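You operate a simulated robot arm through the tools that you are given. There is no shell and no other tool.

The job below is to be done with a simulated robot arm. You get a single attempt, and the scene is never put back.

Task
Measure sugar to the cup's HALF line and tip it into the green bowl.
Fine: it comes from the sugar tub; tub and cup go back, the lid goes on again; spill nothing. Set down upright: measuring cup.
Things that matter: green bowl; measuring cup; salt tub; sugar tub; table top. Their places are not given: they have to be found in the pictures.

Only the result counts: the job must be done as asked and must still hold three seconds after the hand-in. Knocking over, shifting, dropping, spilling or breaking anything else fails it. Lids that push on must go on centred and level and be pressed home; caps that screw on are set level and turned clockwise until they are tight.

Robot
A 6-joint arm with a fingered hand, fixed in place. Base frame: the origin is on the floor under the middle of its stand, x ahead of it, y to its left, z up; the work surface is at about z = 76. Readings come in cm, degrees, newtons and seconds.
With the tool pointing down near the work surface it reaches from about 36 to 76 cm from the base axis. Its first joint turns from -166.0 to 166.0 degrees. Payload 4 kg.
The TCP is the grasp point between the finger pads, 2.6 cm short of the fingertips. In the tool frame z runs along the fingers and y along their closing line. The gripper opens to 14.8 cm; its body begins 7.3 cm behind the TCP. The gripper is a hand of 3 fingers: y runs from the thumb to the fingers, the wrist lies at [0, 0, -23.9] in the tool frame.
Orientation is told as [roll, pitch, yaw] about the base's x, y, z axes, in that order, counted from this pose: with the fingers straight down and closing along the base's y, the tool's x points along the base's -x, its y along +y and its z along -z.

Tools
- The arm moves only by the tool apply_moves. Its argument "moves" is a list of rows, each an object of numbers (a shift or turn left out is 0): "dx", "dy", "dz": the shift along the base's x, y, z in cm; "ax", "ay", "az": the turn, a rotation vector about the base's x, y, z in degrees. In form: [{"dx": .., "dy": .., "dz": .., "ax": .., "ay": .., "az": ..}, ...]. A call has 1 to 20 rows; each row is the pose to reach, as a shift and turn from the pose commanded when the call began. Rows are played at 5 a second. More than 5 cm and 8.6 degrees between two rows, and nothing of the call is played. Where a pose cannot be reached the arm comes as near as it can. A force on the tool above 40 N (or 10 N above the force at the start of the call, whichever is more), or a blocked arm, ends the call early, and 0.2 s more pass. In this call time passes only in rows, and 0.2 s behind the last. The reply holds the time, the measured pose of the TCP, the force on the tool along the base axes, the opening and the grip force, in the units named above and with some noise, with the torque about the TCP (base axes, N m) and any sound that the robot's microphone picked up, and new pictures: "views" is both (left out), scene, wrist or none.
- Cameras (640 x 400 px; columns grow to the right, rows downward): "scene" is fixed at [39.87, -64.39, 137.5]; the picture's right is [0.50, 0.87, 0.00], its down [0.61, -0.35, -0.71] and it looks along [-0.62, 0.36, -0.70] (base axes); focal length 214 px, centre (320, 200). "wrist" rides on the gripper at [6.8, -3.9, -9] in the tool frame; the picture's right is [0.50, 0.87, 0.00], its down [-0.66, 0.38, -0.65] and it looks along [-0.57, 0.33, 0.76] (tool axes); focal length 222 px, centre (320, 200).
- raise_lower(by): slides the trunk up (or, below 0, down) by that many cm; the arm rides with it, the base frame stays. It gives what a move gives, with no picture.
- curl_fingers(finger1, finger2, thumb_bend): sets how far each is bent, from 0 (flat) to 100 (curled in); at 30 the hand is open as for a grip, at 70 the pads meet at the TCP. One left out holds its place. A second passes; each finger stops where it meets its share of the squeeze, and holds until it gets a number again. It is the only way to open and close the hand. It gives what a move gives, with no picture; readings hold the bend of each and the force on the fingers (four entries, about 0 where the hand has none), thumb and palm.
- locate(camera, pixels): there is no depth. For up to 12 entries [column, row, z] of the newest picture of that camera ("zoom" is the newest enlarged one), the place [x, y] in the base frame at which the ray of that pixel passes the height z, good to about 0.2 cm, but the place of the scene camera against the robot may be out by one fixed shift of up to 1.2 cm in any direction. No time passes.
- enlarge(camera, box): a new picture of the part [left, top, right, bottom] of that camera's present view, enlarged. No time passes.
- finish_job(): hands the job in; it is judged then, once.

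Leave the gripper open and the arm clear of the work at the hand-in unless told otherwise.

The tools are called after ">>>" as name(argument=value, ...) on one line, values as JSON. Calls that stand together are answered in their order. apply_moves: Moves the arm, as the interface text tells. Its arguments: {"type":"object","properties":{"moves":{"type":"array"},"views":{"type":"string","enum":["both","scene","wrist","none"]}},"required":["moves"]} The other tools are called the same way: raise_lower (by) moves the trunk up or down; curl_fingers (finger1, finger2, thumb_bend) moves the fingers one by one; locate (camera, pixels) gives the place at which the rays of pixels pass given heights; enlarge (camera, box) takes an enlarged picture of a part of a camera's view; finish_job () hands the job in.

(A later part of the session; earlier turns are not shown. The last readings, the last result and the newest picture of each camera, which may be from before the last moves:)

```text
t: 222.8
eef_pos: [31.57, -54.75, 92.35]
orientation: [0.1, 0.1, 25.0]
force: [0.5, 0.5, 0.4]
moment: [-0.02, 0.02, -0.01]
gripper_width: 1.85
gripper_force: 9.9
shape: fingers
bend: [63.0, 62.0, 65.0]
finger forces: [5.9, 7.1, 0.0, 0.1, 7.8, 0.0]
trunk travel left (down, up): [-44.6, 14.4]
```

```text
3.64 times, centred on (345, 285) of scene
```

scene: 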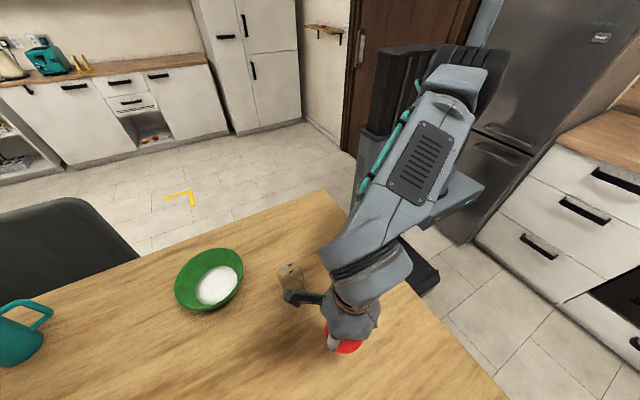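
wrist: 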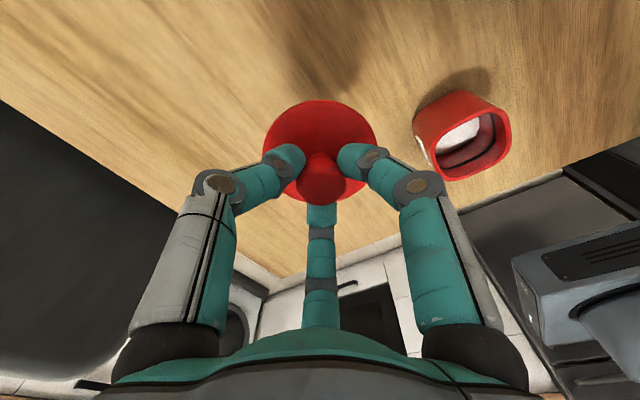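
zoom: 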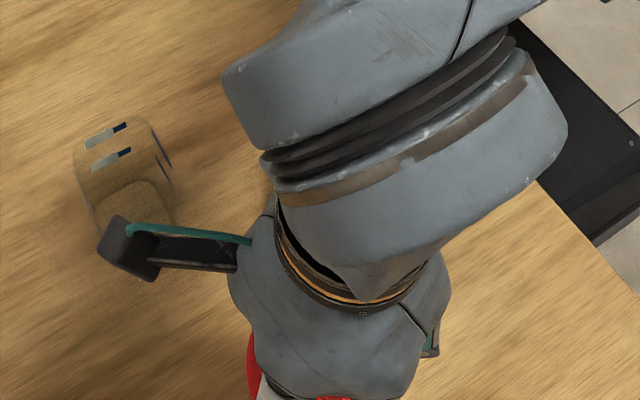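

The lid is held level and centred. I'll carry it over the tub (estimated centre about (21.4,-44.5)), with the lid a few centimetres above the rim, and check alignment from two yaw angles.

>>> apply_moves(moves=[{"dx": -1.5, "dy": 1.5}, {"dx": -4, "dy": 4}, {"dx": -6.5, "dy": 6.6}, {"dx": -8.8, "dy": 8.8}, {"dx": -10, "dy": 10}, {"dx": -10.3, "dy": 10.3}])

>>> enlarge(camera="wrist", box=[220, 40, 420, 220])

>>> enlarge(camera="scene", box=[290, 220, 400, 320])

```text
t: 224.2
eef_pos: [21.32, -44.37, 92.22]
orientation: [0.0, 0.0, 25.0]
force: [-0.3, 0.1, -0.1]
moment: [0.0, 0.03, 0.0]
gripper_width: 1.84
gripper_force: 10.5
shape: fingers
bend: [63.0, 62.0, 65.0]
finger forces: [5.8, 6.9, 0.0, 0.1, 7.8, 0.0]
trunk travel left (down, up): [-44.6, 14.4]
```

scene: 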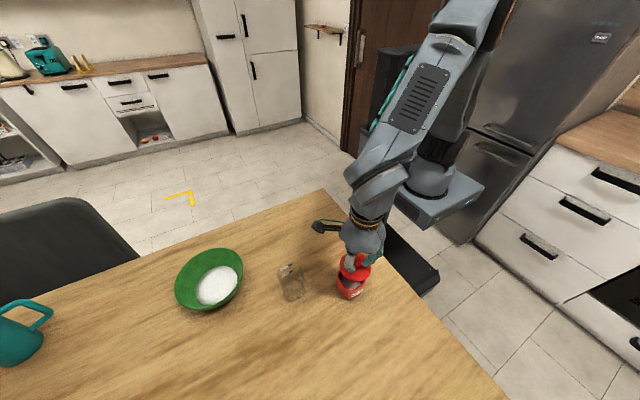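
wrist: 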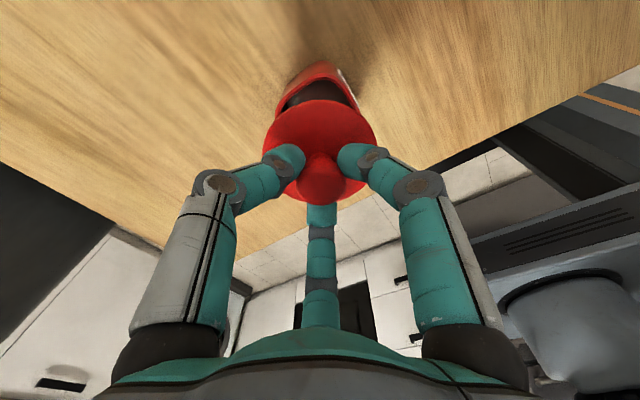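

```text
2.22 times, centred on (320, 130) of wrist
```

zoom: 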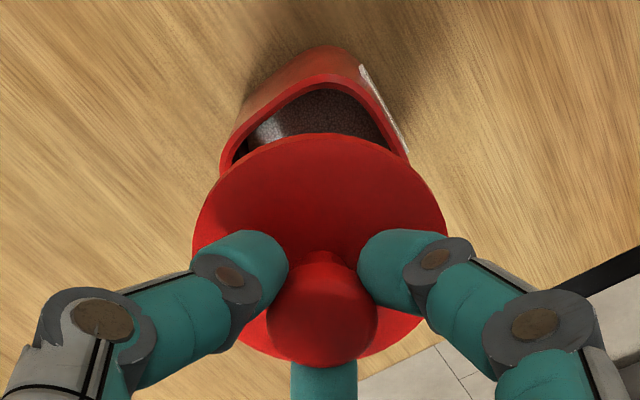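

```text
4.00 times, centred on (345, 270) of scene
```

zoom: 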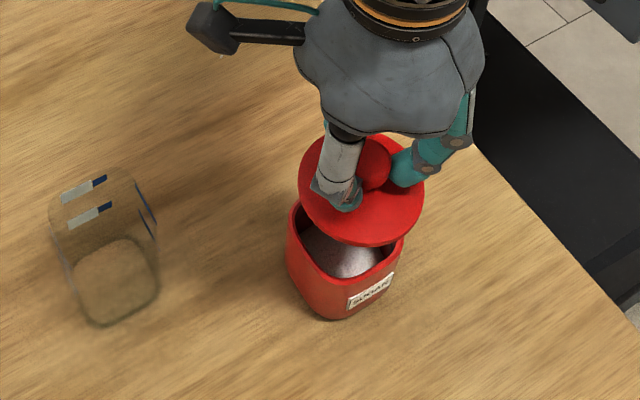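

I'll turn to yaw 60, so the camera looks straight at the tub's -y face, for a clean left/right comparison of lid and tub.

>>> apply_moves(moves=[{"az": 7}, {"az": 14}, {"az": 21}, {"az": 28}, {"az": 35}], views="wrist")

>>> enlarge(camera="wrist", box=[240, 50, 400, 150])

>>> apply_moves(moves=[{"az": 8}, {"az": 16}, {"az": 24}, {"az": 32}, {"az": 40}, {"az": 48}, {"az": 56}, {"az": 64}, {"az": 72}, {"az": 80}, {"az": 88}, {"az": 90}], views="wrist")

>>> enlarge(camera="wrist", box=[240, 50, 400, 150])

```text
t: 225.4
eef_pos: [21.56, -44.41, 92.25]
orientation: [0.0, 0.0, 60.1]
force: [0.6, -0.1, -0.5]
moment: [-0.01, 0.03, 0.01]
gripper_width: 1.87
gripper_force: 10.3
shape: fingers
bend: [63.0, 62.0, 65.0]
finger forces: [5.8, 6.8, 0.0, 0.0, 7.8, 0.1]
trunk travel left (down, up): [-44.6, 14.4]
```

wrist: 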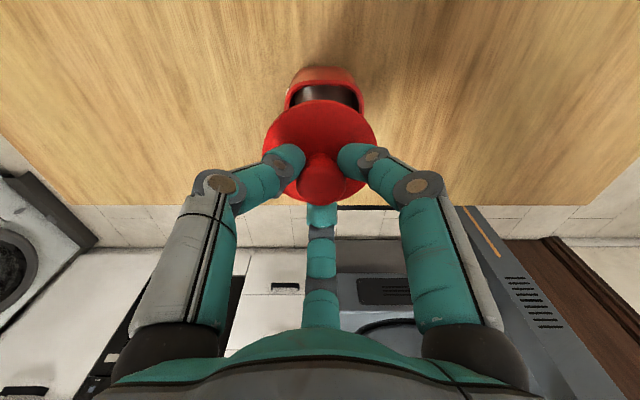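

```text
4.00 times, centred on (320, 100) of wrist
```

zoom: 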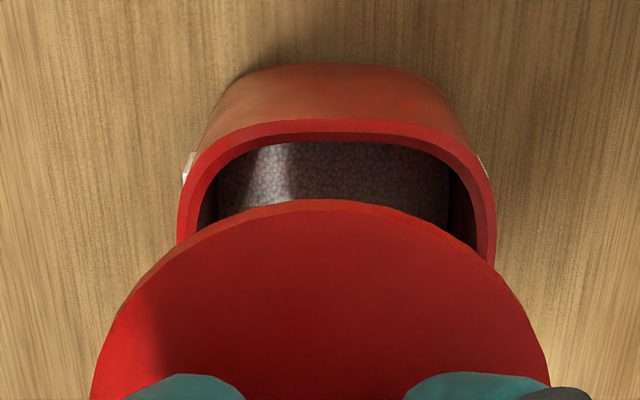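

```text
t: 228.0
eef_pos: [21.34, -44.3, 92.39]
orientation: [0.0, 0.0, 150.1]
force: [0.3, 0.3, -0.1]
moment: [-0.01, 0.01, 0.02]
gripper_width: 1.85
gripper_force: 9.9
shape: fingers
bend: [63.0, 62.0, 65.0]
finger forces: [5.7, 6.9, 0.1, 0.1, 7.8, 0.1]
trunk travel left (down, up): [-44.6, 14.4]
```

wrist: 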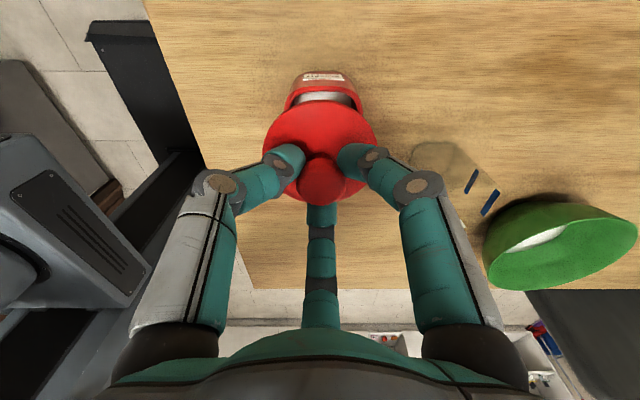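

```text
4.00 times, centred on (320, 100) of wrist
```

zoom: 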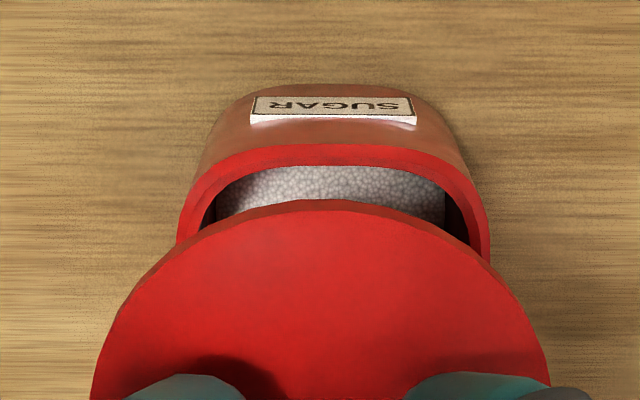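

In both views the tub's rim appears about 3.5 px to the right of the lid's centre. To separate a real offset from a camera bias I'll look from the opposite side too (yaw 240).

>>> apply_moves(moves=[{"az": 8}, {"az": 16}, {"az": 24}, {"az": 32}, {"az": 40}, {"az": 48}, {"az": 56}, {"az": 64}, {"az": 72}, {"az": 80}, {"az": 88}, {"az": 90}], views="wrist")

>>> enlarge(camera="wrist", box=[240, 50, 400, 150])

```text
t: 230.6
eef_pos: [21.63, -44.39, 92.31]
orientation: [0.0, 0.0, -119.9]
force: [1.1, -0.4, -0.9]
moment: [0.02, 0.02, 0.0]
gripper_width: 1.84
gripper_force: 10.1
shape: fingers
bend: [63.0, 62.0, 65.0]
finger forces: [5.8, 7.1, 0.0, 0.0, 7.8, 0.0]
trunk travel left (down, up): [-44.6, 14.4]
```

wrist: 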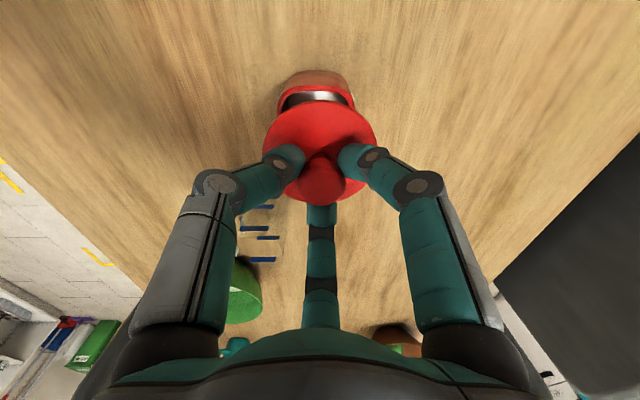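

```text
4.00 times, centred on (320, 100) of wrist
```

zoom: 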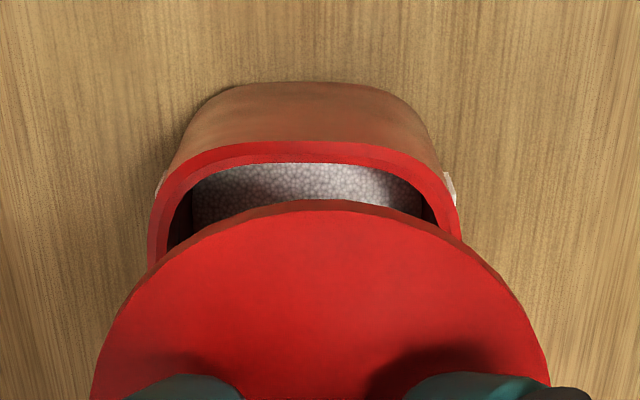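

The opposite view confirms a real offset: the tub's centre is (-0.375,-0.30) from the hand axis. I'll turn the hand back to yaw 25, the lid's original heading, and correct the position.

>>> apply_moves(moves=[{"az": -8}, {"az": -16}, {"az": -24}, {"az": -32}, {"az": -40}, {"az": -48}, {"az": -56}, {"az": -64}, {"az": -72}, {"az": -80}, {"az": -88}, {"az": -96}, {"az": -104}, {"az": -112}, {"az": -120}, {"az": -128}, {"az": -136}, {"az": -144}, {"az": -152}, {"az": -160}], views="none")

>>> apply_moves(moves=[{"az": -8, "dx": -0.1, "dy": -0.1}, {"az": -16, "dx": -0.2, "dy": -0.2}, {"az": -24, "dx": -0.375, "dy": -0.3}, {"az": -32, "dx": -0.375, "dy": -0.3}, {"az": -40, "dx": -0.375, "dy": -0.3}, {"az": -48, "dx": -0.375, "dy": -0.3}, {"az": -55, "dx": -0.375, "dy": -0.3}], views="wrist")

>>> enlarge(camera="wrist", box=[240, 50, 400, 150])

```text
t: 234.8
eef_pos: [21.39, -44.34, 92.3]
orientation: [0.0, 0.0, 79.8]
force: [-0.6, 1.5, 0.6]
moment: [0.0, 0.01, -0.01]
gripper_width: 1.83
gripper_force: 10.7
shape: fingers
bend: [63.0, 62.0, 65.0]
finger forces: [5.9, 6.9, 0.0, 0.1, 7.7, 0.0]
trunk travel left (down, up): [-44.6, 14.4]
```

```text
t: 236.4
eef_pos: [21.18, -44.75, 92.24]
orientation: [0.0, 0.0, 24.9]
force: [0.2, -0.7, 0.1]
moment: [0.0, 0.03, 0.01]
gripper_width: 1.86
gripper_force: 10.1
shape: fingers
bend: [63.0, 62.0, 65.0]
finger forces: [5.8, 6.9, 0.1, 0.0, 7.7, 0.1]
trunk travel left (down, up): [-44.6, 14.4]
```

wrist: 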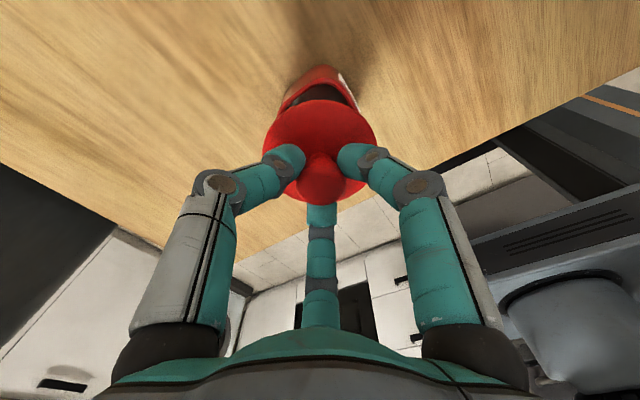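

```text
4.00 times, centred on (320, 100) of wrist
```

zoom: 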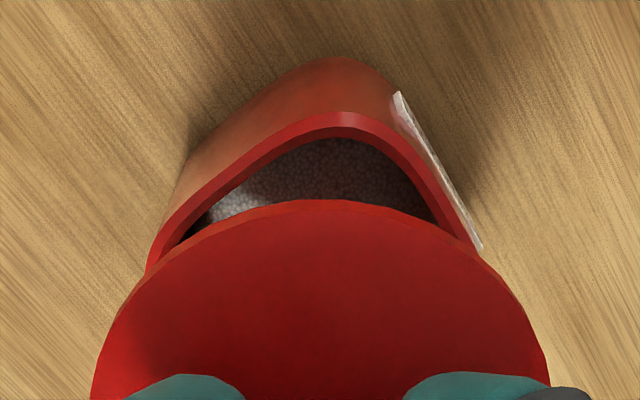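

Lowering the lid onto the tub now, first to just above the rim.

>>> apply_moves(moves=[{"dz": -1}, {"dz": -2.2}, {"dz": -3.4}, {"dz": -4.4}])

>>> enlarge(camera="wrist", box=[220, 70, 420, 220])

>>> enlarge(camera="scene", box=[300, 230, 400, 320])

```text
t: 237.4
eef_pos: [21.16, -44.83, 87.86]
orientation: [0.0, 0.1, 25.0]
force: [-0.6, -0.4, 0.1]
moment: [0.01, 0.0, 0.0]
gripper_width: 1.84
gripper_force: 10.1
shape: fingers
bend: [63.0, 62.0, 65.0]
finger forces: [5.9, 7.0, 0.0, 0.1, 7.7, 0.1]
trunk travel left (down, up): [-44.6, 14.4]
```

scene: 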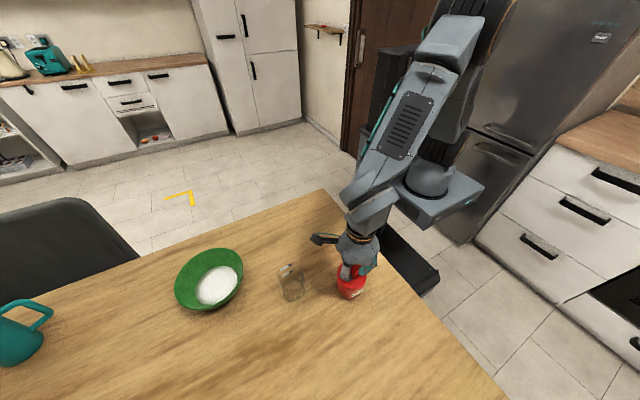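
wrist: 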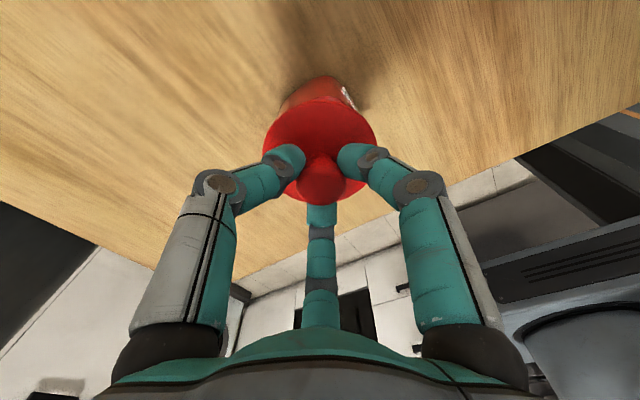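

```text
2.67 times, centred on (320, 145) of wrist
```

zoom: 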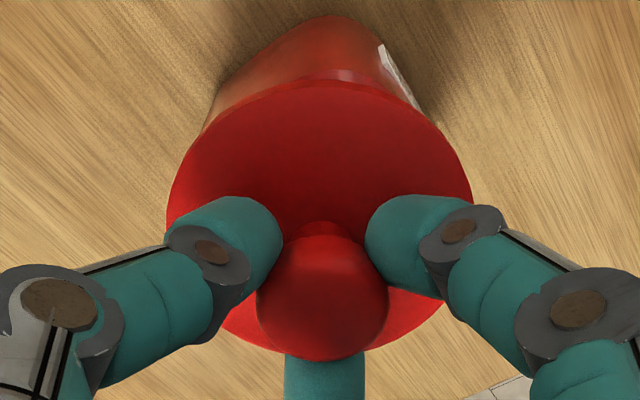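

```text
4.44 times, centred on (350, 275) of scene
```

zoom: 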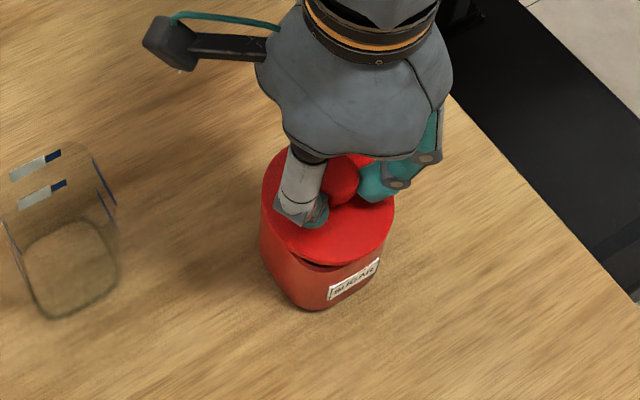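

The lid is just above the rim and looks centred. I'll lower in small steps, watching the force.

>>> apply_moves(moves=[{"dz": -0.3}, {"dz": -0.6}], views="none")

>>> apply_moves(moves=[{"dz": -0.2}, {"dz": -0.4}], views="none")

>>> apply_moves(moves=[{"dz": -0.15}, {"dz": -0.3}], views="wrist")

>>> enlarge(camera="scene", box=[300, 230, 400, 320])

```text
t: 238.0
eef_pos: [21.14, -44.76, 87.5]
orientation: [0.1, -0.1, 25.0]
force: [0.1, -0.1, -0.3]
moment: [0.0, -0.01, 0.01]
gripper_width: 1.84
gripper_force: 10.0
shape: fingers
bend: [63.0, 62.0, 65.0]
finger forces: [5.7, 7.0, 0.0, 0.0, 7.7, 0.0]
trunk travel left (down, up): [-44.6, 14.4]
```

```text
t: 238.6
eef_pos: [21.07, -44.72, 86.83]
orientation: [0.0, 0.0, 25.1]
force: [1.4, 0.1, 0.1]
moment: [0.02, -0.03, -0.02]
gripper_width: 1.83
gripper_force: 10.0
shape: fingers
bend: [63.0, 62.0, 65.0]
finger forces: [5.8, 6.9, 0.0, 0.0, 7.7, 0.0]
trunk travel left (down, up): [-44.6, 14.4]
```

```text
t: 239.2
eef_pos: [21.08, -44.74, 86.73]
orientation: [0.0, -0.1, 25.0]
force: [2.3, -0.6, 13.9]
moment: [-0.01, -0.08, -0.04]
gripper_width: 1.82
gripper_force: 12.8
shape: fingers
bend: [64.0, 62.0, 65.0]
finger forces: [6.9, 8.3, 0.0, 0.0, 10.3, 0.0]
trunk travel left (down, up): [-44.6, 14.4]
heard: snap
```

wrist: 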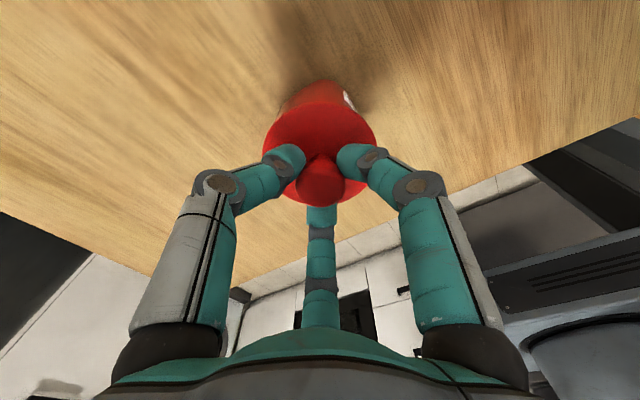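

```text
4.44 times, centred on (350, 275) of scene
```

zoom: 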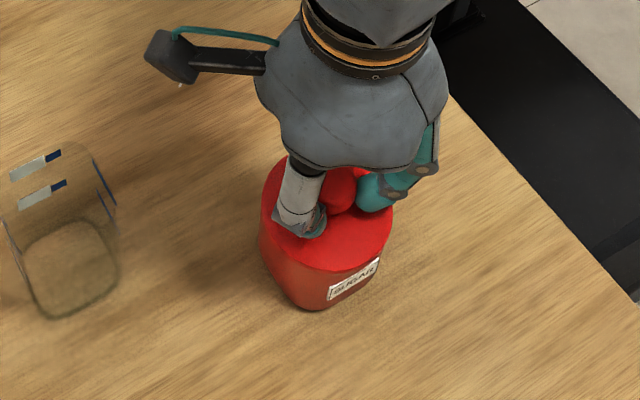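

I heard a "snap": the lid clicked on with 14 N. I'll press slightly more to be sure it's home.

>>> apply_moves(moves=[{"dz": -0.1}, {"dz": -0.2}], views="none")

>>> enlarge(camera="scene", box=[310, 240, 390, 310])

```text
t: 239.8
eef_pos: [21.01, -44.75, 86.33]
orientation: [0.2, -0.1, 25.0]
force: [0.4, -0.4, -0.9]
moment: [-0.04, -0.02, -0.01]
gripper_width: 1.61
gripper_force: 8.5
shape: fingers
bend: [64.0, 63.0, 66.0]
finger forces: [4.7, 6.1, 0.0, 0.0, 6.9, 0.0]
trunk travel left (down, up): [-44.6, 14.4]
```

```text
5.71 times, centred on (350, 275) of scene
```

zoom: 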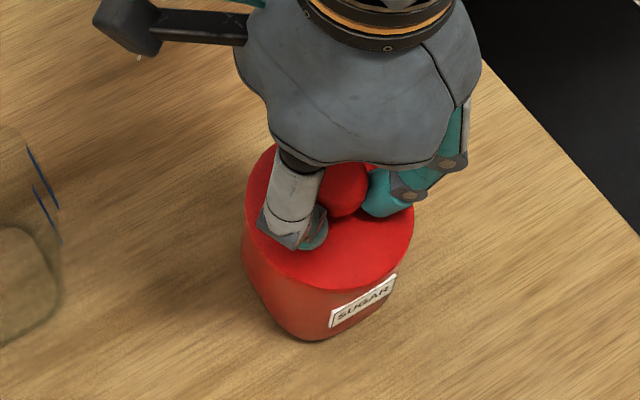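

The hand settled to z=86.33 with no resistance, which matches the originally closed height. I'll press a little more to confirm a firm stop.

>>> apply_moves(moves=[{"dz": -0.15}, {"dz": -0.3}], views="none")

>>> apply_moves(moves=[{"dz": -0.15}], views="none")

```text
t: 240.4
eef_pos: [21.08, -44.67, 86.18]
orientation: [0.0, 0.0, 25.0]
force: [-0.2, 0.1, -0.2]
moment: [0.02, -0.02, -0.02]
gripper_width: 1.38
gripper_force: 8.8
shape: fingers
bend: [65.0, 63.0, 67.0]
finger forces: [3.8, 8.6, 0.0, 0.0, 5.8, 0.1]
trunk travel left (down, up): [-44.6, 14.4]
heard: snap
```

```text
t: 240.8
eef_pos: [21.06, -44.78, 85.97]
orientation: [0.1, 0.0, 24.9]
force: [-1.2, 1.7, 3.6]
moment: [0.05, -0.12, 0.0]
gripper_width: 1.33
gripper_force: 10.9
shape: fingers
bend: [65.0, 64.0, 67.0]
finger forces: [4.4, 12.1, 0.0, 0.1, 6.1, 0.1]
trunk travel left (down, up): [-44.6, 14.4]
```

I heard a second snap while the fingers slid under the knob, so it may have popped loose again, as on the first pick. I'll look at it closely.

>>> apply_moves(moves=[{"dz": 0}], views="wrist")

>>> enlarge(camera="wrist", box=[220, 70, 420, 220])

>>> enlarge(camera="scene", box=[310, 240, 390, 310])

```text
t: 241.2
eef_pos: [21.19, -44.67, 85.93]
orientation: [0.0, 0.2, 25.1]
force: [-1.5, -0.3, 4.0]
moment: [0.1, -0.13, 0.0]
gripper_width: 1.35
gripper_force: 11.4
shape: fingers
bend: [65.0, 64.0, 67.0]
finger forces: [4.3, 13.1, 0.0, 0.0, 6.1, 0.0]
trunk travel left (down, up): [-44.6, 14.4]
```

wrist: 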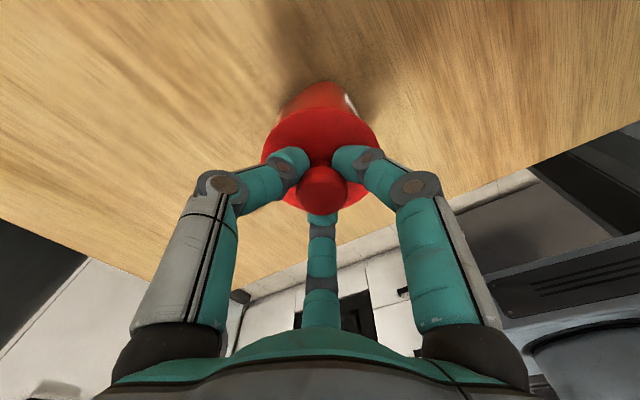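

```text
2.67 times, centred on (320, 145) of wrist
```

zoom: 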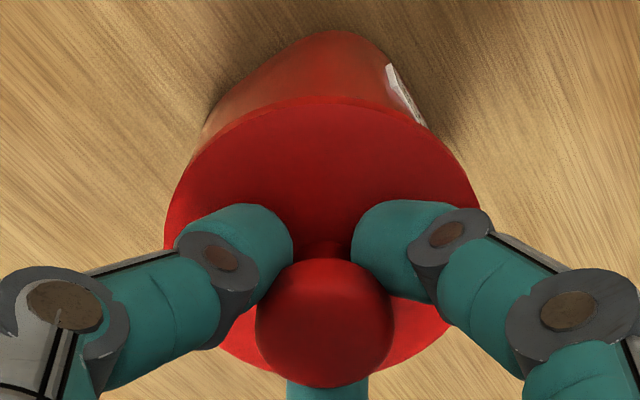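

```text
5.71 times, centred on (350, 275) of scene
```

zoom: 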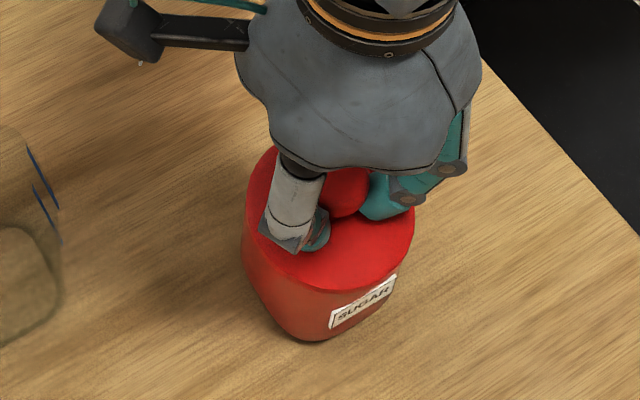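

I'll open the fingers in small steps. The tips come down on the lid top as they open, which helps press it home evenly.

>>> curl_fingers(finger1=61, finger2=61, thumb_bend=61)

>>> enlarge(camera="wrist", box=[220, 70, 420, 220])

```text
t: 242.2
eef_pos: [21.12, -44.7, 85.98]
orientation: [0.0, 0.1, 25.1]
force: [0.0, 0.2, 10.8]
moment: [-0.1, -0.04, 0.02]
gripper_width: 2.23
gripper_force: 6.1
shape: fingers
bend: [62.0, 62.0, 62.0]
finger forces: [1.9, 3.6, 0.1, 0.0, 6.4, 0.1]
trunk travel left (down, up): [-44.6, 14.4]
```

```text
2.67 times, centred on (320, 145) of wrist
```

zoom: 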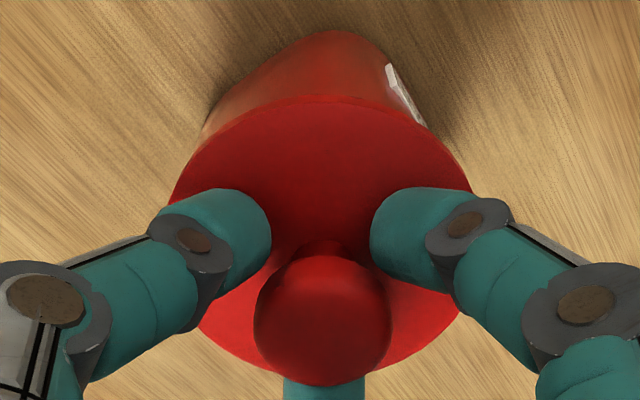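

The three tips now rest on the lid top (10.8 N). I'll press straight down a little with them to seat the lid.

>>> apply_moves(moves=[{"dz": -0.1}, {"dz": -0.2}], views="none")

>>> apply_moves(moves=[{"dz": -0.12}], views="none")

```text
t: 242.8
eef_pos: [21.09, -44.73, 85.95]
orientation: [-0.1, 0.2, 25.0]
force: [1.3, -0.2, 27.7]
moment: [-0.1, -0.27, 0.03]
gripper_width: 2.21
gripper_force: 13.2
shape: fingers
bend: [62.0, 62.0, 62.0]
finger forces: [2.6, 10.6, 0.1, 0.0, 14.3, 0.0]
trunk travel left (down, up): [-44.6, 14.4]
```

```text
t: 243.2
eef_pos: [21.12, -44.87, 85.93]
orientation: [-0.4, 0.2, 24.9]
force: [0.4, 3.8, 21.4]
moment: [0.21, -0.07, 0.03]
gripper_width: 2.26
gripper_force: 11.6
shape: fingers
bend: [62.0, 61.0, 62.0]
finger forces: [5.1, 12.2, 0.0, 0.0, 5.0, 0.0]
trunk travel left (down, up): [-44.6, 14.4]
stopped in row 1: the force on the tool passed its limit at 42 N (the readings are from after the stop); the commanded pose is now the measured one
```

That was pressed to 42 N with no further movement, so it's at a firm stop. I'll relieve, open the fingers clear of the knob, then rise and compare with the original closed view.

>>> apply_moves(moves=[{"dz": 0.2}], views="none")

>>> curl_fingers(finger1=57, finger2=57, thumb_bend=57)

>>> apply_moves(moves=[{"dz": 0.4}], views="none")

>>> curl_fingers(finger1=46, finger2=46, thumb_bend=46)

```text
t: 243.6
eef_pos: [21.06, -44.81, 86.05]
orientation: [-0.2, 0.0, 25.0]
force: [1.0, 1.3, 10.5]
moment: [0.04, -0.09, 0.04]
gripper_width: 2.27
gripper_force: 6.3
shape: fingers
bend: [62.0, 62.0, 62.0]
finger forces: [1.5, 5.2, 0.1, 0.1, 4.9, 0.0]
trunk travel left (down, up): [-44.6, 14.4]
```

```text
t: 244.6
eef_pos: [21.09, -44.69, 86.02]
orientation: [-0.3, 0.0, 25.0]
force: [-0.5, -0.6, 24.8]
moment: [-0.14, -0.01, -0.03]
gripper_width: 3.23
gripper_force: 11.7
shape: fingers
bend: [59.0, 59.0, 58.0]
finger forces: [7.3, 6.1, 0.0, 0.0, 10.3, 0.0]
trunk travel left (down, up): [-44.6, 14.4]
```

```text
t: 245.0
eef_pos: [21.14, -44.8, 86.25]
orientation: [0.1, -0.1, 25.0]
force: [-0.4, -0.5, 3.1]
moment: [-0.01, 0.01, 0.0]
gripper_width: 3.97
gripper_force: 1.2
shape: fingers
bend: [57.0, 57.0, 56.0]
finger forces: [1.1, 1.4, 0.0, 0.0, 0.9, 0.1]
trunk travel left (down, up): [-44.6, 14.4]
```

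```text
t: 246.0
eef_pos: [21.14, -44.75, 86.34]
orientation: [-0.1, 0.2, 25.0]
force: [0.6, -0.4, 0.0]
moment: [0.04, 0.05, -0.03]
gripper_width: 7.5
gripper_force: 0.0
shape: fingers
bend: [46.0, 46.0, 46.0]
finger forces: [0.1, 0.0, 0.0, 0.0, 0.1, 0.1]
trunk travel left (down, up): [-44.6, 14.4]
heard: snap
```

Another snap came as the opening fingertips pushed down on the lid. I'll open fully and compare the lid with the original closed view at the same pose.

>>> curl_fingers(finger1=30, finger2=30, thumb_bend=30)

>>> apply_moves(moves=[{"dz": 0}], views="wrist")

>>> enlarge(camera="wrist", box=[240, 80, 400, 230])

>>> enlarge(camera="scene", box=[304, 220, 400, 310])

```text
t: 247.0
eef_pos: [21.11, -44.87, 86.24]
orientation: [-0.3, 0.1, 24.9]
force: [0.0, -0.1, 0.8]
moment: [0.03, 0.03, 0.02]
gripper_width: 12.65
gripper_force: 0.1
shape: fingers
bend: [30.0, 30.0, 30.0]
finger forces: [0.0, 0.0, 0.0, 0.0, 0.1, 0.0]
trunk travel left (down, up): [-44.6, 14.4]
```

```text
t: 247.4
eef_pos: [21.07, -44.78, 86.36]
orientation: [-0.2, 0.1, 25.0]
force: [0.1, 0.6, -0.1]
moment: [-0.01, -0.03, -0.03]
gripper_width: 12.64
gripper_force: 0.0
shape: fingers
bend: [30.0, 30.0, 30.0]
finger forces: [0.0, 0.1, 0.1, 0.0, 0.1, 0.0]
trunk travel left (down, up): [-44.6, 14.4]
```

wrist: 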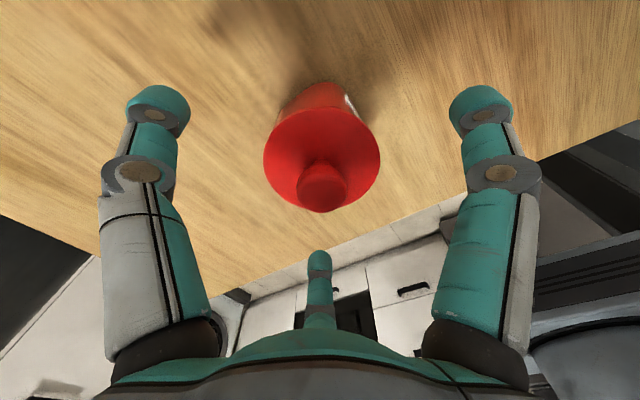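

```text
2.67 times, centred on (320, 155) of wrist
```

zoom: 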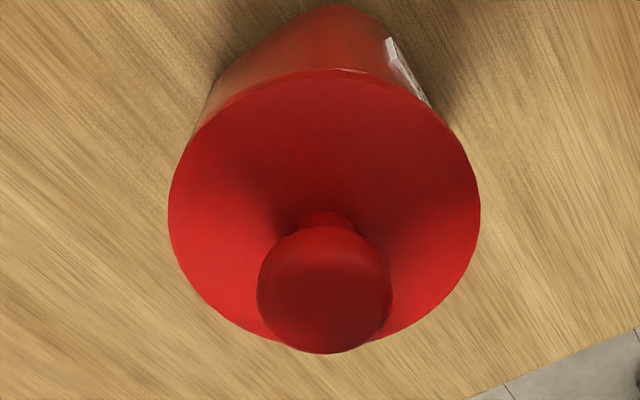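

```text
4.44 times, centred on (352, 265) of scene
```

zoom: 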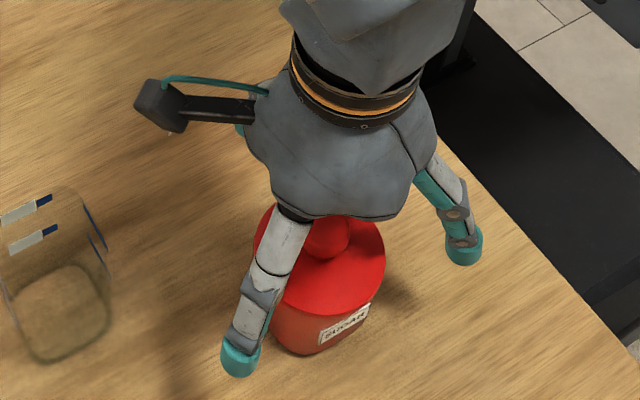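

The lid's size and height match the original closed view (width 313 vs 321 px, shifted only because the tub sits about 0.4 cm further). I'll raise the hand clear and compare in the scene camera.

>>> apply_moves(moves=[{"dz": 3}, {"dz": 7}, {"dz": 11}, {"dz": 14}, {"dz": 14, "dx": -3, "dy": 2}, {"dz": 14, "dx": -7, "dy": 4}, {"dz": 14, "dx": -11, "dy": 5}])

>>> enlarge(camera="scene", box=[260, 240, 388, 320])

>>> enlarge(camera="scene", box=[325, 250, 375, 310])

```text
t: 249.0
eef_pos: [9.77, -39.73, 100.34]
orientation: [-0.2, 0.0, 25.0]
force: [-0.3, -0.1, 0.9]
moment: [0.01, 0.02, -0.01]
gripper_width: 12.67
gripper_force: 0.0
shape: fingers
bend: [30.0, 30.0, 30.0]
finger forces: [0.0, 0.0, 0.1, 0.0, 0.0, 0.1]
trunk travel left (down, up): [-44.6, 14.4]
```

scene: 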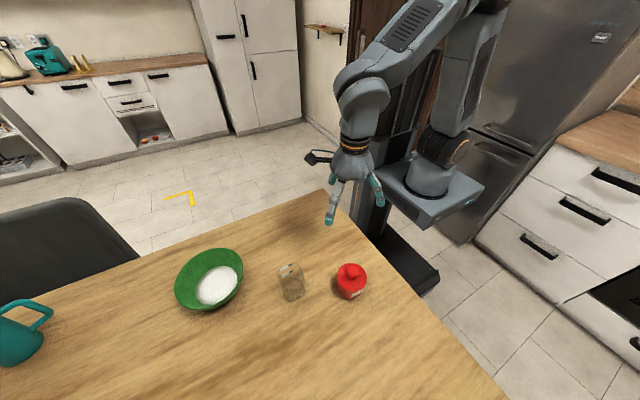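
wrist: 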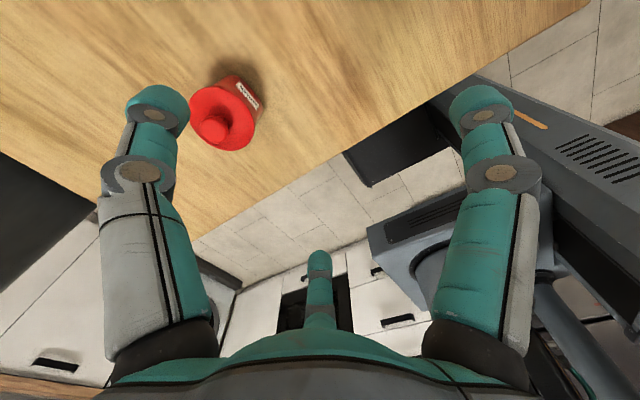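

```text
5.00 times, centred on (324, 280) of scene
```

zoom: 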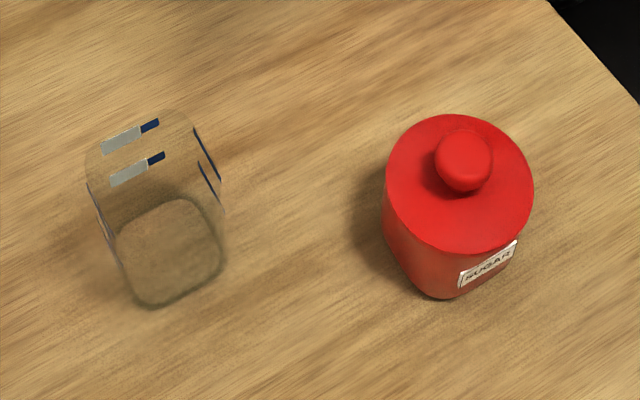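

```text
6.67 times, centred on (350, 280) of scene
```

zoom: 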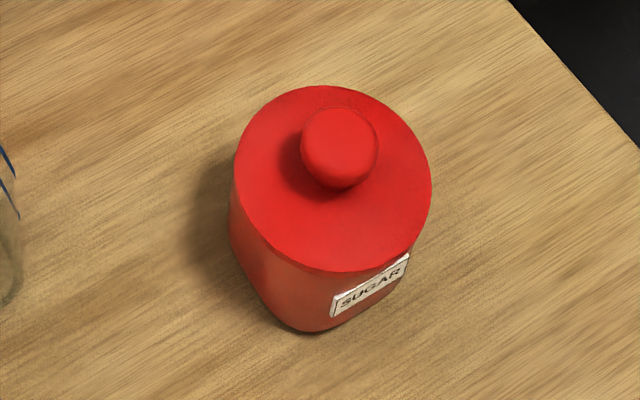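

In the scene the lid's height matches the original to within about 0.1 cm. Because of the ambiguous snaps I'll check centring from two square-on views with the wrist camera. First I'll go above the tub at yaw 60.

>>> apply_moves(moves=[{"dx": 2.5, "dy": -1.2, "dz": -0.5, "az": 7}, {"dx": 5, "dy": -2.4, "dz": -1.5, "az": 14}, {"dx": 8, "dy": -3.6, "dz": -2.5, "az": 21}, {"dx": 10.5, "dy": -4.6, "dz": -3.5, "az": 28}, {"dx": 11.3, "dy": -4.9, "dz": -4, "az": 35}], views="wrist")

>>> enlarge(camera="wrist", box=[256, 50, 384, 170])

>>> apply_moves(moves=[{"az": 8}, {"az": 16}, {"az": 24}, {"az": 32}, {"az": 40}, {"az": 48}, {"az": 56}, {"az": 64}, {"az": 72}, {"az": 80}, {"az": 88}, {"az": 90}], views="wrist")

>>> enlarge(camera="wrist", box=[256, 50, 384, 170])

```text
t: 250.2
eef_pos: [21.33, -44.66, 96.46]
orientation: [-0.2, 0.0, 60.0]
force: [0.3, -0.4, -0.3]
moment: [-0.01, -0.01, 0.01]
gripper_width: 12.68
gripper_force: 0.1
shape: fingers
bend: [30.0, 30.0, 30.0]
finger forces: [0.0, 0.0, 0.0, 0.1, 0.0, 0.2]
trunk travel left (down, up): [-44.6, 14.4]
```

wrist: 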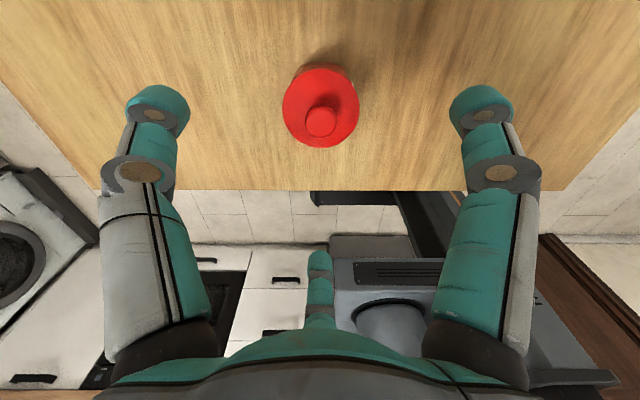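

```text
3.33 times, centred on (320, 110) of wrist
```

zoom: 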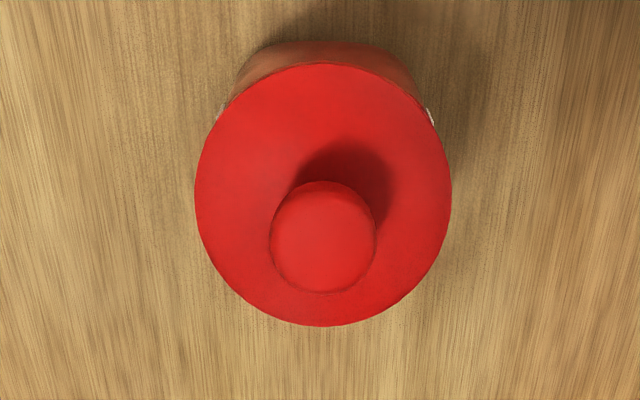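

```text
t: 252.8
eef_pos: [21.49, -44.72, 96.49]
orientation: [-0.2, 0.0, 150.0]
force: [-1.3, 0.4, 0.6]
moment: [0.01, 0.04, -0.01]
gripper_width: 12.69
gripper_force: 0.1
shape: fingers
bend: [30.0, 30.0, 30.0]
finger forces: [0.0, 0.0, 0.0, 0.1, 0.0, 0.0]
trunk travel left (down, up): [-44.6, 14.4]
```

wrist: 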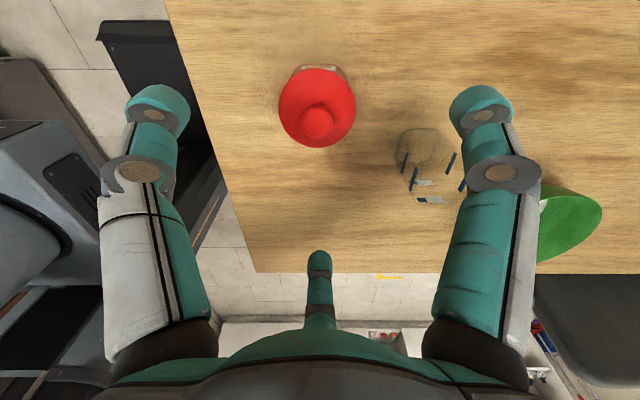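

```text
3.33 times, centred on (320, 110) of wrist
```

zoom: 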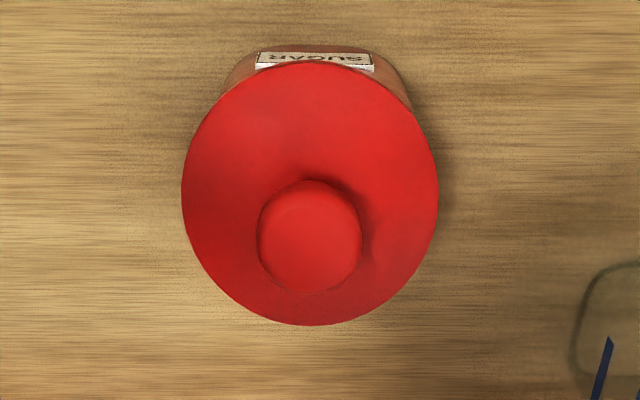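

The lid is centred in x but about 0.2 cm off in y relative to the tub. To make sure it's really home, I'll press on the top of the knob with the closed fingers, which can't lift it, and listen. First I'll close the fingers and move above the knob at about (21.31,-44.41).

>>> curl_fingers(finger1=70, finger2=70, thumb_bend=70)

>>> apply_moves(moves=[{"dx": -0.1, "dy": 0.28, "dz": -2}, {"dx": -0.1, "dy": 0.28, "dz": -4.5}, {"dx": -0.1, "dy": 0.28, "dz": -5.8}])

>>> enlarge(camera="wrist", box=[220, 80, 420, 230])

>>> enlarge(camera="scene", box=[304, 220, 400, 310])

```text
t: 253.8
eef_pos: [21.35, -44.74, 96.51]
orientation: [-0.2, 0.1, 150.0]
force: [-0.7, 0.0, -0.4]
moment: [0.01, 0.0, -0.02]
gripper_width: 0.05
gripper_force: 0.1
shape: fingers
bend: [69.0, 69.0, 70.0]
finger forces: [0.0, 0.0, 0.0, 0.1, 0.0, 0.0]
trunk travel left (down, up): [-44.6, 14.4]
```

```text
t: 254.6
eef_pos: [21.5, -44.41, 90.71]
orientation: [-0.3, 0.0, 150.0]
force: [0.5, 0.2, -0.1]
moment: [-0.01, -0.01, 0.03]
gripper_width: 0.02
gripper_force: 0.1
shape: fingers
bend: [69.0, 69.0, 70.0]
finger forces: [0.1, 0.0, 0.1, 0.0, 0.0, 0.0]
trunk travel left (down, up): [-44.6, 14.4]
```

scene: 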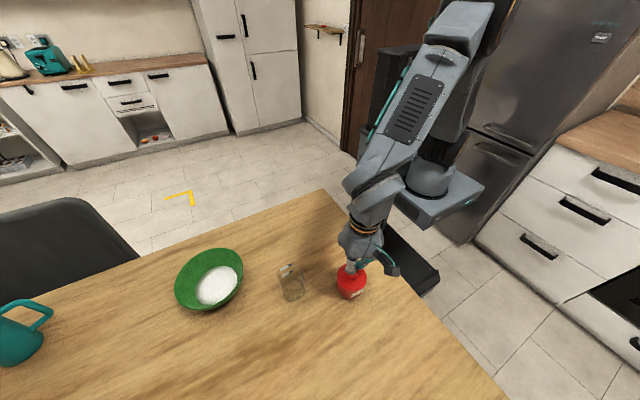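
wrist: 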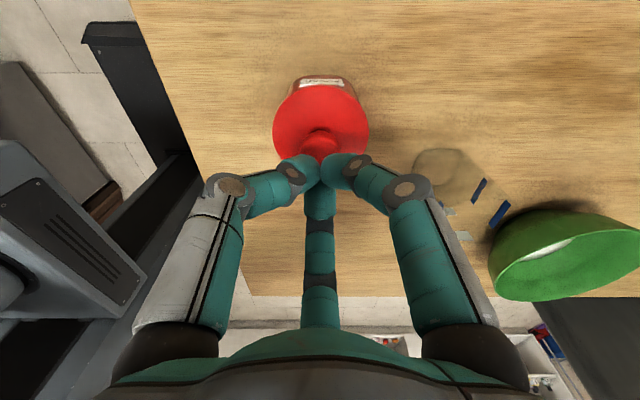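

```text
2.67 times, centred on (320, 155) of wrist
```

zoom: 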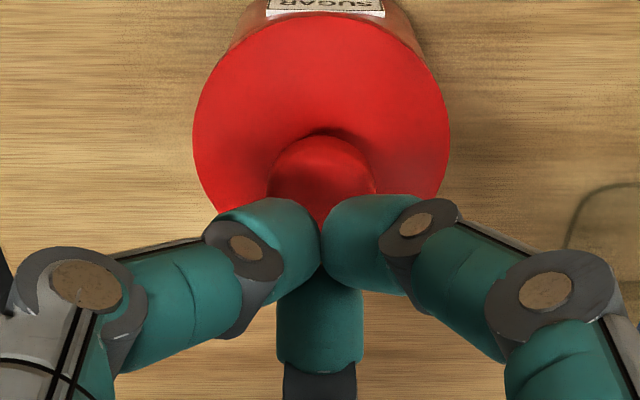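

```text
4.44 times, centred on (352, 265) of scene
```

zoom: 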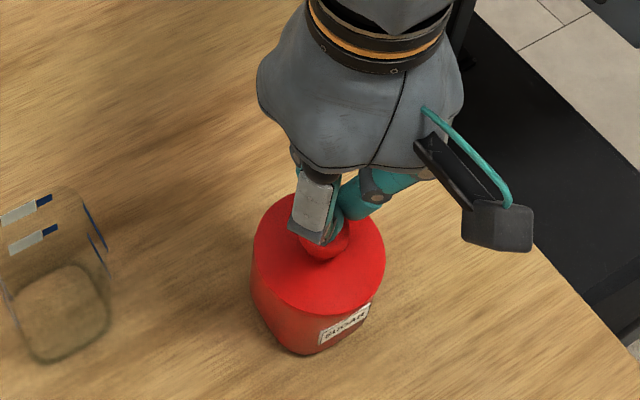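

The fingertips are over the knob. I'll press down in small steps.

>>> apply_moves(moves=[{"dz": -0.5}, {"dz": -1.0}, {"dz": -1.4}], views="none")

>>> apply_moves(moves=[{"dz": -0.2}, {"dz": -0.4}], views="none")

>>> apply_moves(moves=[{"dz": -0.15}, {"dz": -0.3}], views="none")

```text
t: 255.4
eef_pos: [21.31, -44.57, 89.06]
orientation: [-0.2, 0.1, 149.9]
force: [-0.1, -0.1, 0.2]
moment: [0.02, 0.0, 0.0]
gripper_width: 0.02
gripper_force: 0.2
shape: fingers
bend: [69.0, 69.0, 70.0]
finger forces: [0.0, 0.0, 0.0, 0.0, 0.0, 0.0]
trunk travel left (down, up): [-44.6, 14.4]
```

```text
t: 256.0
eef_pos: [21.21, -44.49, 88.77]
orientation: [-0.1, 0.0, 150.0]
force: [-0.8, -0.4, -1.2]
moment: [-0.01, 0.0, 0.02]
gripper_width: 0.03
gripper_force: 0.1
shape: fingers
bend: [69.0, 69.0, 70.0]
finger forces: [0.0, 0.0, 0.1, 0.1, 0.0, 0.0]
trunk travel left (down, up): [-44.6, 14.4]
```

```text
t: 256.6
eef_pos: [21.36, -44.49, 88.47]
orientation: [-0.2, 0.1, 150.0]
force: [-0.4, -0.5, 0.6]
moment: [0.0, 0.0, 0.0]
gripper_width: 0.02
gripper_force: 0.6
shape: fingers
bend: [69.0, 69.0, 70.0]
finger forces: [0.6, 0.8, 0.0, 0.1, 0.0, 0.1]
trunk travel left (down, up): [-44.6, 14.4]
```

Light touch on the knob (0.6–0.8 N) at z≈88.5. I'll continue pressing gently.

>>> apply_moves(moves=[{"dz": -0.1}, {"dz": -0.2}], views="none")

>>> apply_moves(moves=[{"dz": -0.1}, {"dz": -0.2}], views="none")

>>> apply_moves(moves=[{"dz": -0.1}], views="none")

```text
t: 257.2
eef_pos: [21.29, -44.48, 88.35]
orientation: [-0.1, 0.2, 150.0]
force: [0.3, 0.9, 10.2]
moment: [-0.01, 0.0, -0.04]
gripper_width: 0.01
gripper_force: 5.0
shape: fingers
bend: [70.0, 70.0, 70.0]
finger forces: [3.8, 3.7, 0.0, 0.0, 4.0, 0.0]
trunk travel left (down, up): [-44.6, 14.4]
```

```text
t: 257.8
eef_pos: [21.39, -44.36, 88.33]
orientation: [-0.1, 0.3, 150.0]
force: [0.3, 0.9, 30.8]
moment: [0.16, -0.04, 0.0]
gripper_width: 0.01
gripper_force: 17.8
shape: fingers
bend: [71.0, 71.0, 70.0]
finger forces: [9.5, 11.3, 0.0, 0.0, 15.3, 0.0]
trunk travel left (down, up): [-44.6, 14.4]
```

```text
t: 258.3
eef_pos: [21.41, -44.46, 88.41]
orientation: [0.2, 0.4, 150.0]
force: [-0.7, 3.4, 22.6]
moment: [0.12, 0.04, 0.0]
gripper_width: 0.0
gripper_force: 15.2
shape: fingers
bend: [71.0, 71.0, 71.0]
finger forces: [6.2, 9.5, 0.0, 0.0, 13.8, 0.0]
trunk travel left (down, up): [-44.6, 14.4]
stopped in row 1: the force on the tool passed its limit at 41 N (the readings are from after the stop); the commanded pose is now the measured one
```

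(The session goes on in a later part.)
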